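You operate a simulated robot arm through the tools that you are given. There is no shell and no other tool. Be economical: measure what you need, move in short steps, check, and stop when the job is done.

Carry out the task below with a simulated robot arm. There is one attempt and no reset: what you move stays moved.

TASK
Turn the colour wheel to 3.0.
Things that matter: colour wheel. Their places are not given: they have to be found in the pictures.

It is judged by the outcome, as a careful person would: the job done as asked, and still so three seconds after it is handed in. It fails if anything else is knocked over, pushed out of place, dropped, spilled or broken.

THE ROBOT
A 7-joint arm with a two-finger parallel gripper, fixed in place. Base frame: the origin is at the foot of the arm, x ahead of it, y to its left, z up. Lengths are in m, angles in degrees, forces in N, time in s.
Its first joint turns from -66.0 to 66.0 degrees. Payload 1.57 kg.
Tool frame: the origin (TCP) lies between the finger pads and is the grasp point; the fingertips stand 0.03 m ahead of it; z points along the fingers, y is the line along which they close. The gripper opens to 0.11 m. The fingers are 0.024 m wide and 0.012 m thick; the gripper's body (0.048 by 0.112 m) begins 0.078 m behind the TCP.
Orientation is that of the tool frame in the base frame, as a unit quaternion [x, y, z, w]. With the fingers straight down and closing along the base's y, the tool's x points along the base's -x, its y along +y and its z along -z.

THE INTERFACE
- The arm moves only by the tool send_rows. Its argument "moves" is text: rows parted by semicolons, each of 7 numbers parted by spaces: the shift along the tool's x, y, z in units of 100 mm (1.0 is 100 mm), then the turn, a rotation vector about the tool's x, y, z in units of 120 degrees (1.0 is 120 degrees), then the finger opening in m, from 0 to 0.11. In form: x y z wx wy wz gripper; .... A call has 1 to 12 rows; each row is the pose to reach, as a shift and turn from the pose commanded when the call began, along the tool's axes at that moment. A call with a number of a shift or a turn outside -1 to 1 is refused whole. A row lasts 0.2 s, in which the tool goes at most 0.05 m and 8.6 degrees; a call with a longer step from one row to the next is refused whole, and so is a gripper value outside its range. A pose out of reach is approached as far as the arm can. The call stops where the force on the tool passes 40 N (or 10 N more than at its start, if that is more) or the arm is blocked; 0.2 s more then pass. The fingers move at their own pace (about 0.108 m/s each) and stop on an object; they squeeze with about 43 N. The grip force told is the motor's: it shows also when the fingers shut on nothing. Time passes only in rows, and 0.2 s behind the last, so rows that repeat a pose let the fingers close. It gives the time, the measured TCP pose, the force on the tool (base axes), the opening and the grip force at its end, in the units of the frame above (readings bear some noise).
- Cameras (640 x 400 px; columns grow to the right, rows downward): "scene" is fixed at [0.1599, -0.3813, 1.4285]; the picture's right is [0.84, -0.54, 0.00], its down [-0.18, -0.28, -0.94] and it looks along [0.51, 0.80, -0.33] (base axes); focal length 316 px, centre (320, 200). "wrist" rides on the gripper at [-0.036, 0, -0.08] in the tool frame; the picture's right is [0.00, -1.00, 0.00], its down [0.97, 0.00, -0.24] and it looks along [0.24, 0.00, 0.97] (tool axes); focal length 218 px, centre (320, 200).
- grab_frame(camera): a new picture of that camera. No time passes.
- locate(camera, pixels): for up to 12 pixels [column, row] of the newest picture of that camera ("zoom" is the newest enlarged one), the place [x, y, z] in the base frame of the surface seen there, good to about 0.003 m. No time passes.
- enlarge(camera, box): a new picture of the part [left, top, right, bottom] of that camera's present view, enlarged. No time passes.
- sign_off(): hands the job in; it is judged then, once.

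Work in short steps. Measure before you move; look again where a grasp or a placing could have gone wrong, and mend it. You have 60 turns and 16 pictures in all, the two below and enlarged ones among them. Open the gripper and draw the arm clear of the work before you hand the job in, unless the task says otherwise; then end with one line.

The tools are called after "Call:" as name(argument=value, ...) on one line, values as JSON. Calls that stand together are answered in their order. send_rows: Moves the arm, as the interface text tells. Its arguments: {"type":"object","properties":{"moves":{"type":"string"}},"required":["moves"]} The other tools are called the same way: grab_frame (camera) takes a picture; locate (camera, pixels) gives the place of the surface under pixels of a picture; enlarge (camera, box) takes an enlarged picture of a part of a camera's view; sign_off () hands the job in.

At the start:

```text
t: 0.0
ee_pos: [0.3804, 0.0953, 1.2647]
tcp_rot: [0.001, 1.0, 0.001, -0.001]
ft_force: [-0.2, -1.2, 0.0]
gripper_width: 0.1099
finger_force: 0.1
```

scene: 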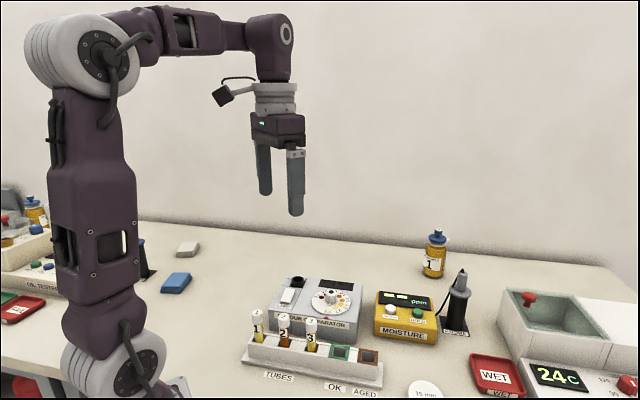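
wrist: 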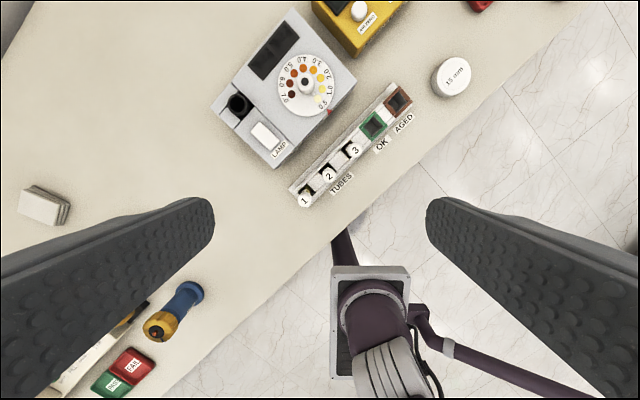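

The colour wheel is on the comparator at wrist px (305,83). I enlarge it in both cameras to see the dial, pointer and shape.

Call:
enlarge(camera="wrist", box=[225, 20, 385, 120])

Call:
locate(camera="wrist", pixels=[[305, 83], [280, 83], [330, 83], [305, 60], [305, 108], [330, 113], [345, 90], [290, 20], [240, 103], [265, 133], [275, 150]])

Call:
enlarge(camera="scene", box=[260, 260, 388, 340])

```text
4.00 times, centred on (305, 70) of wrist
```

zoom: 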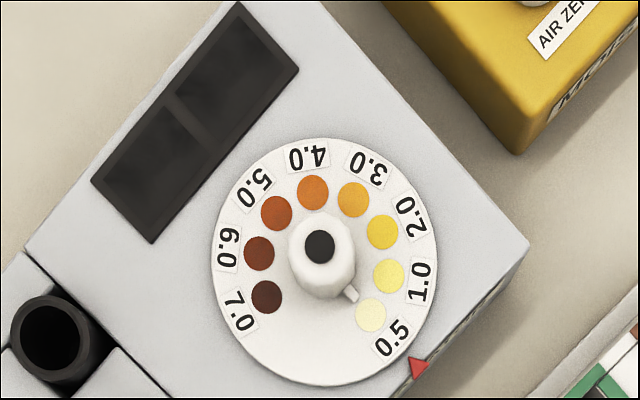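

```text
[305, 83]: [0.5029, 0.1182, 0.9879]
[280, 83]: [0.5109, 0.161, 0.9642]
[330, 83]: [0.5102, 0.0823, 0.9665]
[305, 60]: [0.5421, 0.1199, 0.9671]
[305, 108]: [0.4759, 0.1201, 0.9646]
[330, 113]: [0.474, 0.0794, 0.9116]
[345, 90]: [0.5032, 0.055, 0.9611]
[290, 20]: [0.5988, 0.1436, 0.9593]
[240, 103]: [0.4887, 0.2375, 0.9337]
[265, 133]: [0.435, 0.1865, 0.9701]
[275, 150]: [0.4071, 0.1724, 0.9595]
```

```text
5.00 times, centred on (324, 300) of scene
```

zoom: 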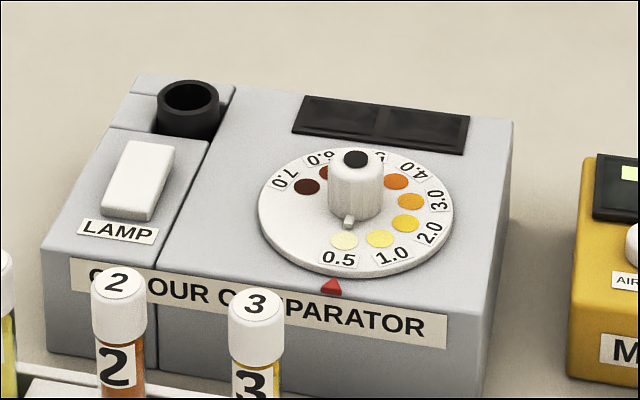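

I locate the hub and surfaces in the scene zoom and cross-check the table height, since the wrist depths look uneven.

Call:
locate(camera="zoom", pixels=[[355, 158], [335, 185], [376, 185], [355, 210], [348, 222], [265, 215], [450, 215], [330, 288], [480, 200], [560, 100], [190, 90], [140, 170]])

Call:
locate(camera="wrist", pixels=[[150, 100], [200, 150], [305, 81], [304, 90], [312, 92]])

Call:
locate(camera="scene", pixels=[[230, 280], [400, 270], [311, 322], [255, 320]])

```text
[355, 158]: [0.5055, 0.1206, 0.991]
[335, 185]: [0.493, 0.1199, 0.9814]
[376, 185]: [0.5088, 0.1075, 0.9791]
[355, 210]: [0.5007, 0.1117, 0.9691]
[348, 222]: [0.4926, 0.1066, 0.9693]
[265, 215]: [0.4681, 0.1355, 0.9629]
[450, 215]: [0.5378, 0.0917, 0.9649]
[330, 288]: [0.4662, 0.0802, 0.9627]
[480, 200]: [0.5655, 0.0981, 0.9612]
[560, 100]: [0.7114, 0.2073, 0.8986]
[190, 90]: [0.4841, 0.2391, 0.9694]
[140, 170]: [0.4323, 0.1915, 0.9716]
```

```text
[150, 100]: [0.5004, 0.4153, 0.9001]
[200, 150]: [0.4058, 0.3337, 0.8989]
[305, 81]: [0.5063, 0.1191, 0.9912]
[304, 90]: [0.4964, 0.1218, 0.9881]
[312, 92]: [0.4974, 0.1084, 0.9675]
```

```text
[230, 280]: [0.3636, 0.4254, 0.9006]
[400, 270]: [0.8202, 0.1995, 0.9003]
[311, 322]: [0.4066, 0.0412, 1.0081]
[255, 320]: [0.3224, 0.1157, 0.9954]
```

The table is at z≈0.900, the box top at 0.963 and the hub top at 0.991, with the hub centre near (0.507, 0.118). The wheel now reads 0.5, so it needs about 111° clockwise from above to bring 3.0 to the red mark. I move above it and turn the tool −45° so the fingers straddle the nub.

Call:
send_rows(moves="-0.16 0.03 0.16 0 0 -0.0625 0.06; -0.32 0.07 0.33 0 0 -0.125 0.06; -0.48 0.11 0.5 0 0 -0.1875 0.06; -0.64 0.15 0.66 0 0 -0.25 0.06; -0.8 0.19 0.83 0 0 -0.3125 0.06; -0.96 0.227 1.0 0 0 -0.375 0.06; -0.96 0.227 1.0 0 0 -0.375 0.06")

Call:
grab_frame(camera="wrist")

```text
t: 1.6
ee_pos: [0.4755, 0.1196, 1.1651]
tcp_rot: [-0.383, 0.924, 0.0, 0.001]
ft_force: [0.1, -0.6, -0.5]
gripper_width: 0.0598
finger_force: 0.0
```

```text
11 pictures are left
```

wrist: 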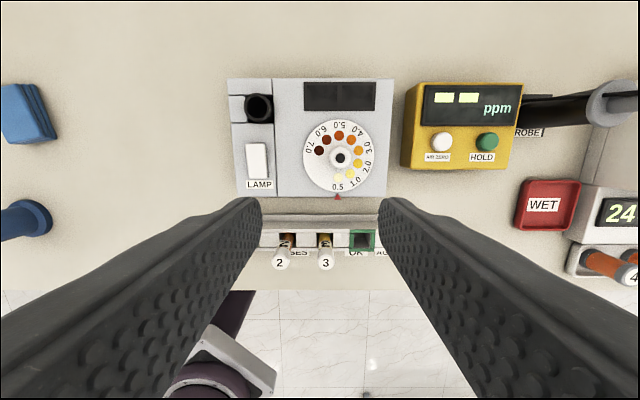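

The hub top at (340,157) works out to about (0.507, 0.1195). I centre on it and descend to TCP z≈1.06, then check.

Call:
send_rows(moves="-0.11 -0.11 0.3 0 0 0 0.06; -0.223 -0.223 0.6 0 0 0 0.06; -0.223 -0.223 1.0 0 0 0 0.06; -0.223 -0.223 1.0 0 0 0 0.06")

Call:
grab_frame(camera="wrist")

```text
t: 2.6
ee_pos: [0.508, 0.1209, 1.0641]
tcp_rot: [-0.383, 0.924, -0.001, 0.001]
ft_force: [0.4, 0.3, -0.2]
gripper_width: 0.0601
finger_force: 0.0
```

```text
10 pictures are left
```

wrist: 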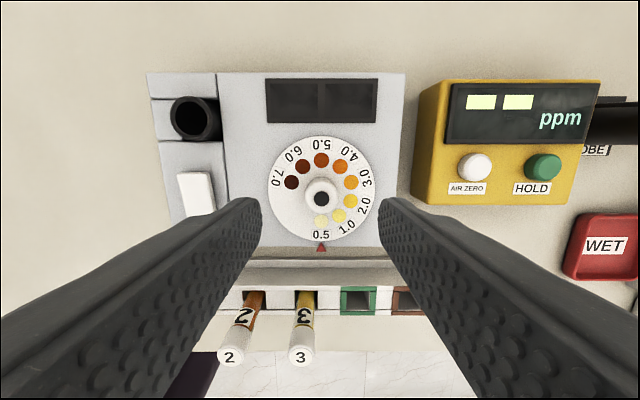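

The hub at (321,199) is nearly centred, with a 2 mm correction along tool x. I descend to TCP z≈1.002 (tips at 0.972, disc at about 0.966) and close.

Call:
send_rows(moves="0.02 -0.007 0.2 0 0 0 0.06; 0.02 -0.007 0.4 0 0 0 0.06; 0.02 -0.007 0.55 0 0 0 0.06; 0.02 -0.007 0.62 0 0 0 0.06; 0.02 -0.007 0.62 0 0 0 0.04; 0.02 -0.007 0.62 0 0 0 0.03; 0.02 -0.007 0.62 0 0 0 0.015; 0.02 -0.007 0.62 0 0 0 0.015")

```text
t: 4.4
ee_pos: [0.5074, 0.1183, 1.0016]
tcp_rot: [-0.383, 0.924, 0.0, 0.0]
ft_force: [3.7, -2.8, -6.4]
gripper_width: 0.0241
finger_force: 35.9
```

The hub is gripped (24 mm, 36 N). I turn the first 54° clockwise.

Call:
send_rows(moves="0 0 0 0 0 0.05 0.015; 0 0 0 0 0 0.1 0.015; 0 0 0 0 0 0.15 0.015; 0 0 0 0 0 0.2 0.015; 0 0 0 0 0 0.25 0.015; 0 0 0 0 0 0.3 0.015; 0 0 0 0 0 0.35 0.015; 0 0 0 0 0 0.4 0.015; 0 0 0 0 0 0.45 0.015; 0 0 0 0 0 0.45 0.015")

Call:
enlarge(camera="scene", box=[260, 260, 388, 340])

```text
t: 6.6
ee_pos: [0.5068, 0.118, 1.0027]
tcp_rot: [0.078, 0.997, 0.001, 0.001]
ft_force: [8.2, 22.3, -4.2]
gripper_width: 0.0242
finger_force: 37.1
```

```text
5.00 times, centred on (324, 300) of scene
```

zoom: 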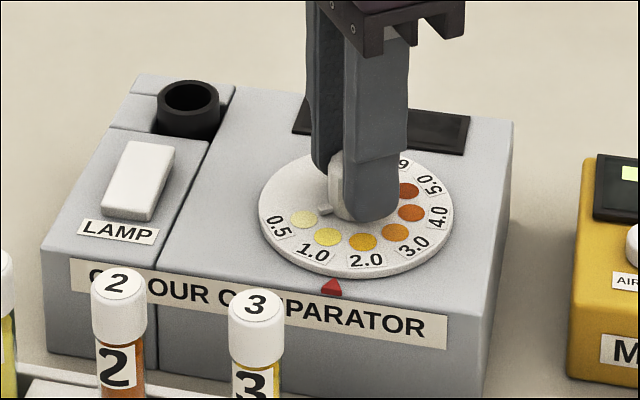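

The wheel turns with the gripper and now sits between 1.0 and 2.0. A 22 N side force shows a small centring offset, so I ease 1 mm toward +y and turn the remaining 57°.

Call:
send_rows(moves="-0.002 0.01 0 0 0 0 0.015; -0.002 0.01 0 0 0 0.05 0.015; -0.002 0.01 0 0 0 0.1 0.015; -0.002 0.01 0 0 0 0.15 0.015; -0.002 0.01 0 0 0 0.2 0.015; -0.002 0.01 0 0 0 0.25 0.015; -0.002 0.01 0 0 0 0.3 0.015; -0.002 0.01 0 0 0 0.35 0.015; -0.002 0.01 0 0 0 0.4 0.015; -0.002 0.01 0 0 0 0.44 0.015; -0.002 0.01 0 0 0 0.475 0.015; -0.002 0.01 0 0 0 0.475 0.015")

Call:
enlarge(camera="scene", box=[260, 260, 388, 340])

```text
t: 9.0
ee_pos: [0.5086, 0.1195, 1.0036]
tcp_rot: [0.541, 0.841, 0.003, 0.0]
ft_force: [-0.4, 3.4, -0.7]
gripper_width: 0.0242
finger_force: 36.0
stopped in row 12: the force on the tool passed its limit (the readings are from after the stop); the commanded pose is now the measured one
```

```text
5.00 times, centred on (324, 300) of scene
```

zoom: 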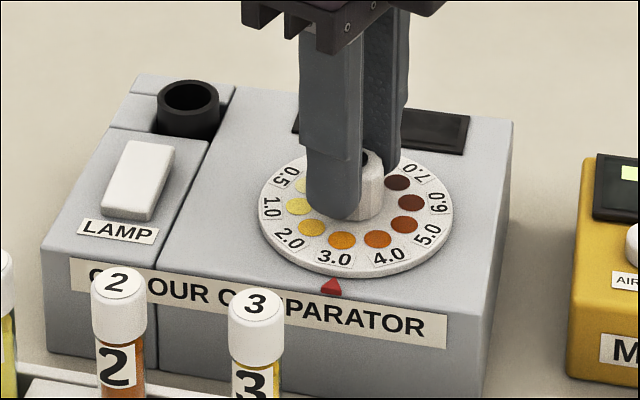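

3.0 (335,258) sits at the red mark (332,287). I open straight, rise and check from above.

Call:
send_rows(moves="0 0 0 0 0 0 0.03; 0 0 0 0 0 0 0.06; 0 0 0 0 0 0 0.06; 0 0 -0.2 0 0 0 0.06; 0 0 -0.5 0 0 0 0.06; 0 0 -0.9 0 0 0 0.06; 0 0 -0.9 0 0 0 0.06")

Call:
enlarge(camera="wrist", box=[240, 100, 400, 200])

Call:
enlarge(camera="scene", box=[260, 260, 388, 340])

```text
t: 10.6
ee_pos: [0.5072, 0.1173, 1.0939]
tcp_rot: [0.541, 0.841, 0.002, 0.001]
ft_force: [0.0, 0.4, 0.1]
gripper_width: 0.0602
finger_force: 0.0
```

```text
4.00 times, centred on (320, 150) of wrist
```

zoom: 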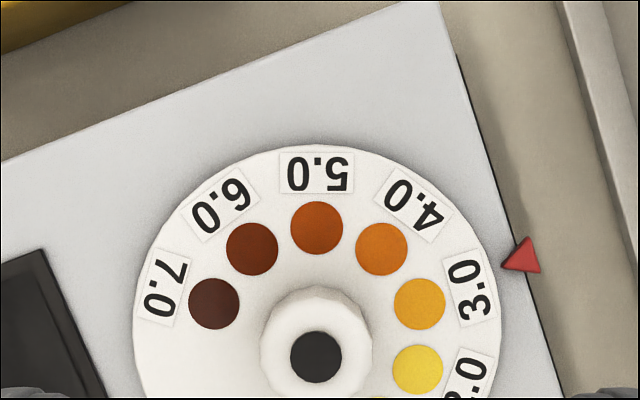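

```text
5.00 times, centred on (324, 300) of scene
```

zoom: 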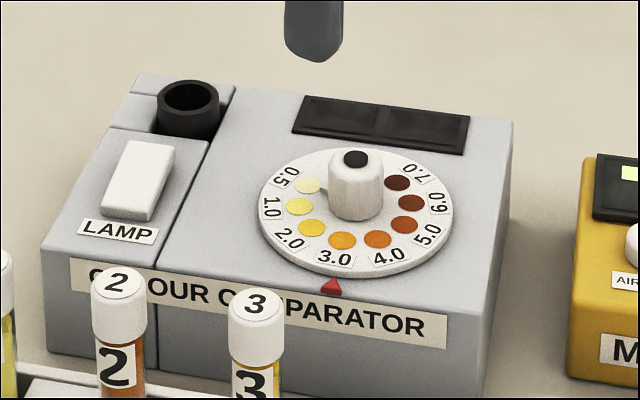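

From above, 3.0 at (470,287) looks a few degrees clockwise of the mark tip at (502,267). I take an enlarged view of the whole disc to measure it.

Call:
enlarge(camera="wrist", box=[248, 130, 392, 220])

```text
4.44 times, centred on (320, 175) of wrist
```

zoom: 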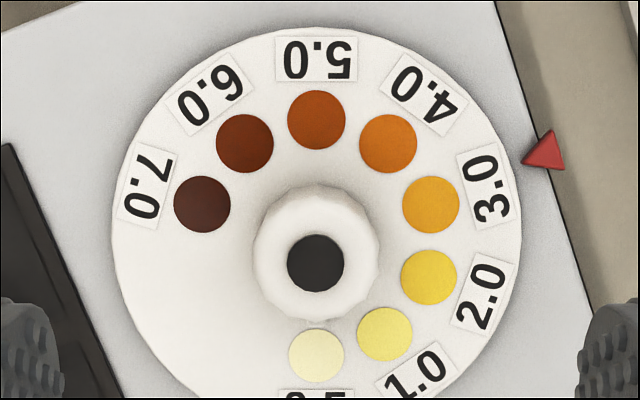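

The dots are spaced 36° apart, so 108° was needed and I turned about 110.5–111°. I regrip at the same yaw, turn back about 2.8°, and release.

Call:
send_rows(moves="0 0.005 0.4 0 0 0 0.06; 0 0.005 0.7 0 0 0 0.06; 0 0.005 0.9 0 0 0 0.06; 0 0.005 0.9 0 0 0 0.04; 0 0.005 0.9 0 0 0 0.02; 0 0.005 0.9 0 0 0 0.015; 0 0.005 0.9 0 0 0 0.015; 0 0.005 0.9 0 0 -0.012 0.015; 0 0.005 0.9 0 0 -0.0235 0.015; 0 0.005 0.9 0 0 -0.0235 0.015; 0 0.005 0.9 0 0 -0.0235 0.015")

Call:
send_rows(moves="0 0 0 0 0 0 0.03; 0 0 0 0 0 0 0.06; 0 0 0 0 0 0 0.06; 0 0 -0.2 0 0 0 0.06; 0 0 -0.5 0 0 0 0.06; 0 0 -0.9 0 0 0 0.06; 0 0 -0.9 0 0 0 0.06")

Call:
enlarge(camera="wrist", box=[248, 130, 392, 220])

```text
t: 13.0
ee_pos: [0.5082, 0.12, 1.0013]
tcp_rot: [0.52, 0.854, 0.001, -0.001]
ft_force: [7.1, 4.1, -32.7]
gripper_width: 0.0243
finger_force: 36.6
```

```text
t: 14.6
ee_pos: [0.5104, 0.116, 1.0942]
tcp_rot: [0.521, 0.854, 0.002, 0.0]
ft_force: [-0.4, -0.3, -0.3]
gripper_width: 0.06
finger_force: 0.1
```

```text
4.44 times, centred on (320, 175) of wrist
```

zoom: 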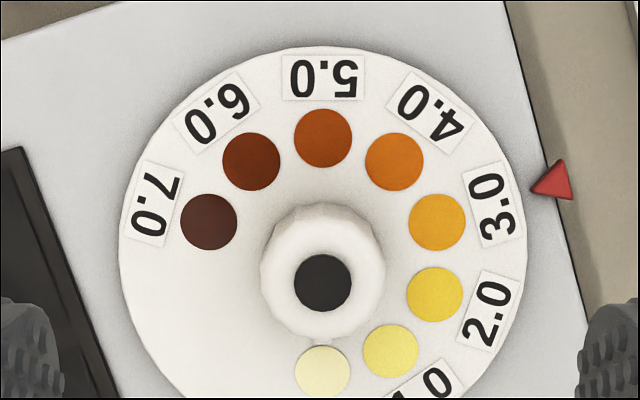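

3.0 now lines up with the red mark: the dot at (437,222) and the tip at (531,189) share the same bearing to within about 1°. I draw the arm up clear and take a last scene picture.

Call:
send_rows(moves="0 0 -0.4 0 0 0 0.06; 0 0 -0.8 0 0 0 0.08; 0 0 -1.0 0 0 0 0.11; 0 0 -1.0 0 0 0 0.11")

Call:
grab_frame(camera="scene")

Call:
enlarge(camera="scene", box=[260, 260, 388, 340])

```text
t: 15.6
ee_pos: [0.5089, 0.1182, 1.1937]
tcp_rot: [0.52, 0.854, 0.001, 0.0]
ft_force: [-0.6, 0.3, 0.1]
gripper_width: 0.11
finger_force: 0.0
```

```text
3 pictures are left
```

scene: 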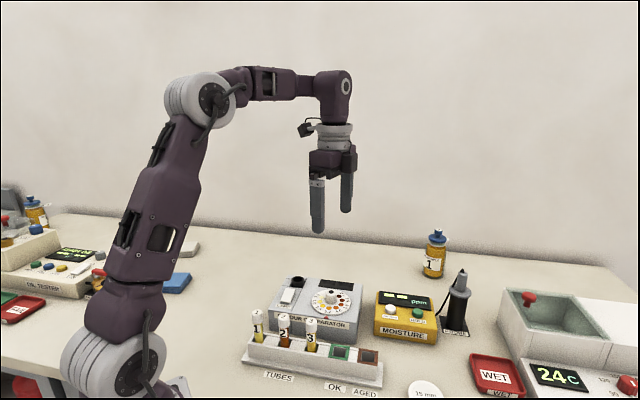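

```text
5.00 times, centred on (324, 300) of scene
```

zoom: 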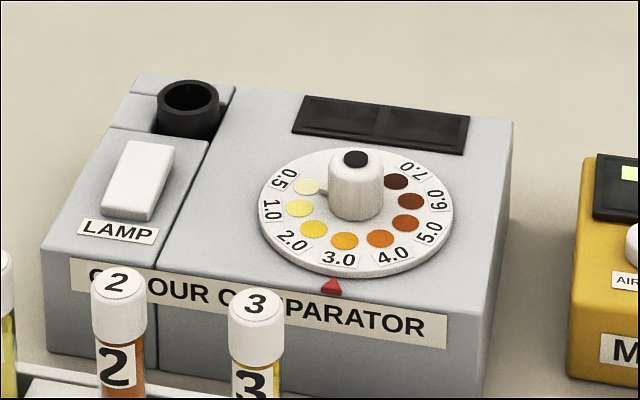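

The 3.0 label at (338,258) is where 0.5 stood at the start, right at the mark. Nothing else has moved and the arm is clear, so I hand in.

Call:
sign_off()

```text
The job is handed in.
```

The colour wheel is set to 3.0, within about 1° of the red mark; nothing else was disturbed, and the arm is clear with the gripper open.
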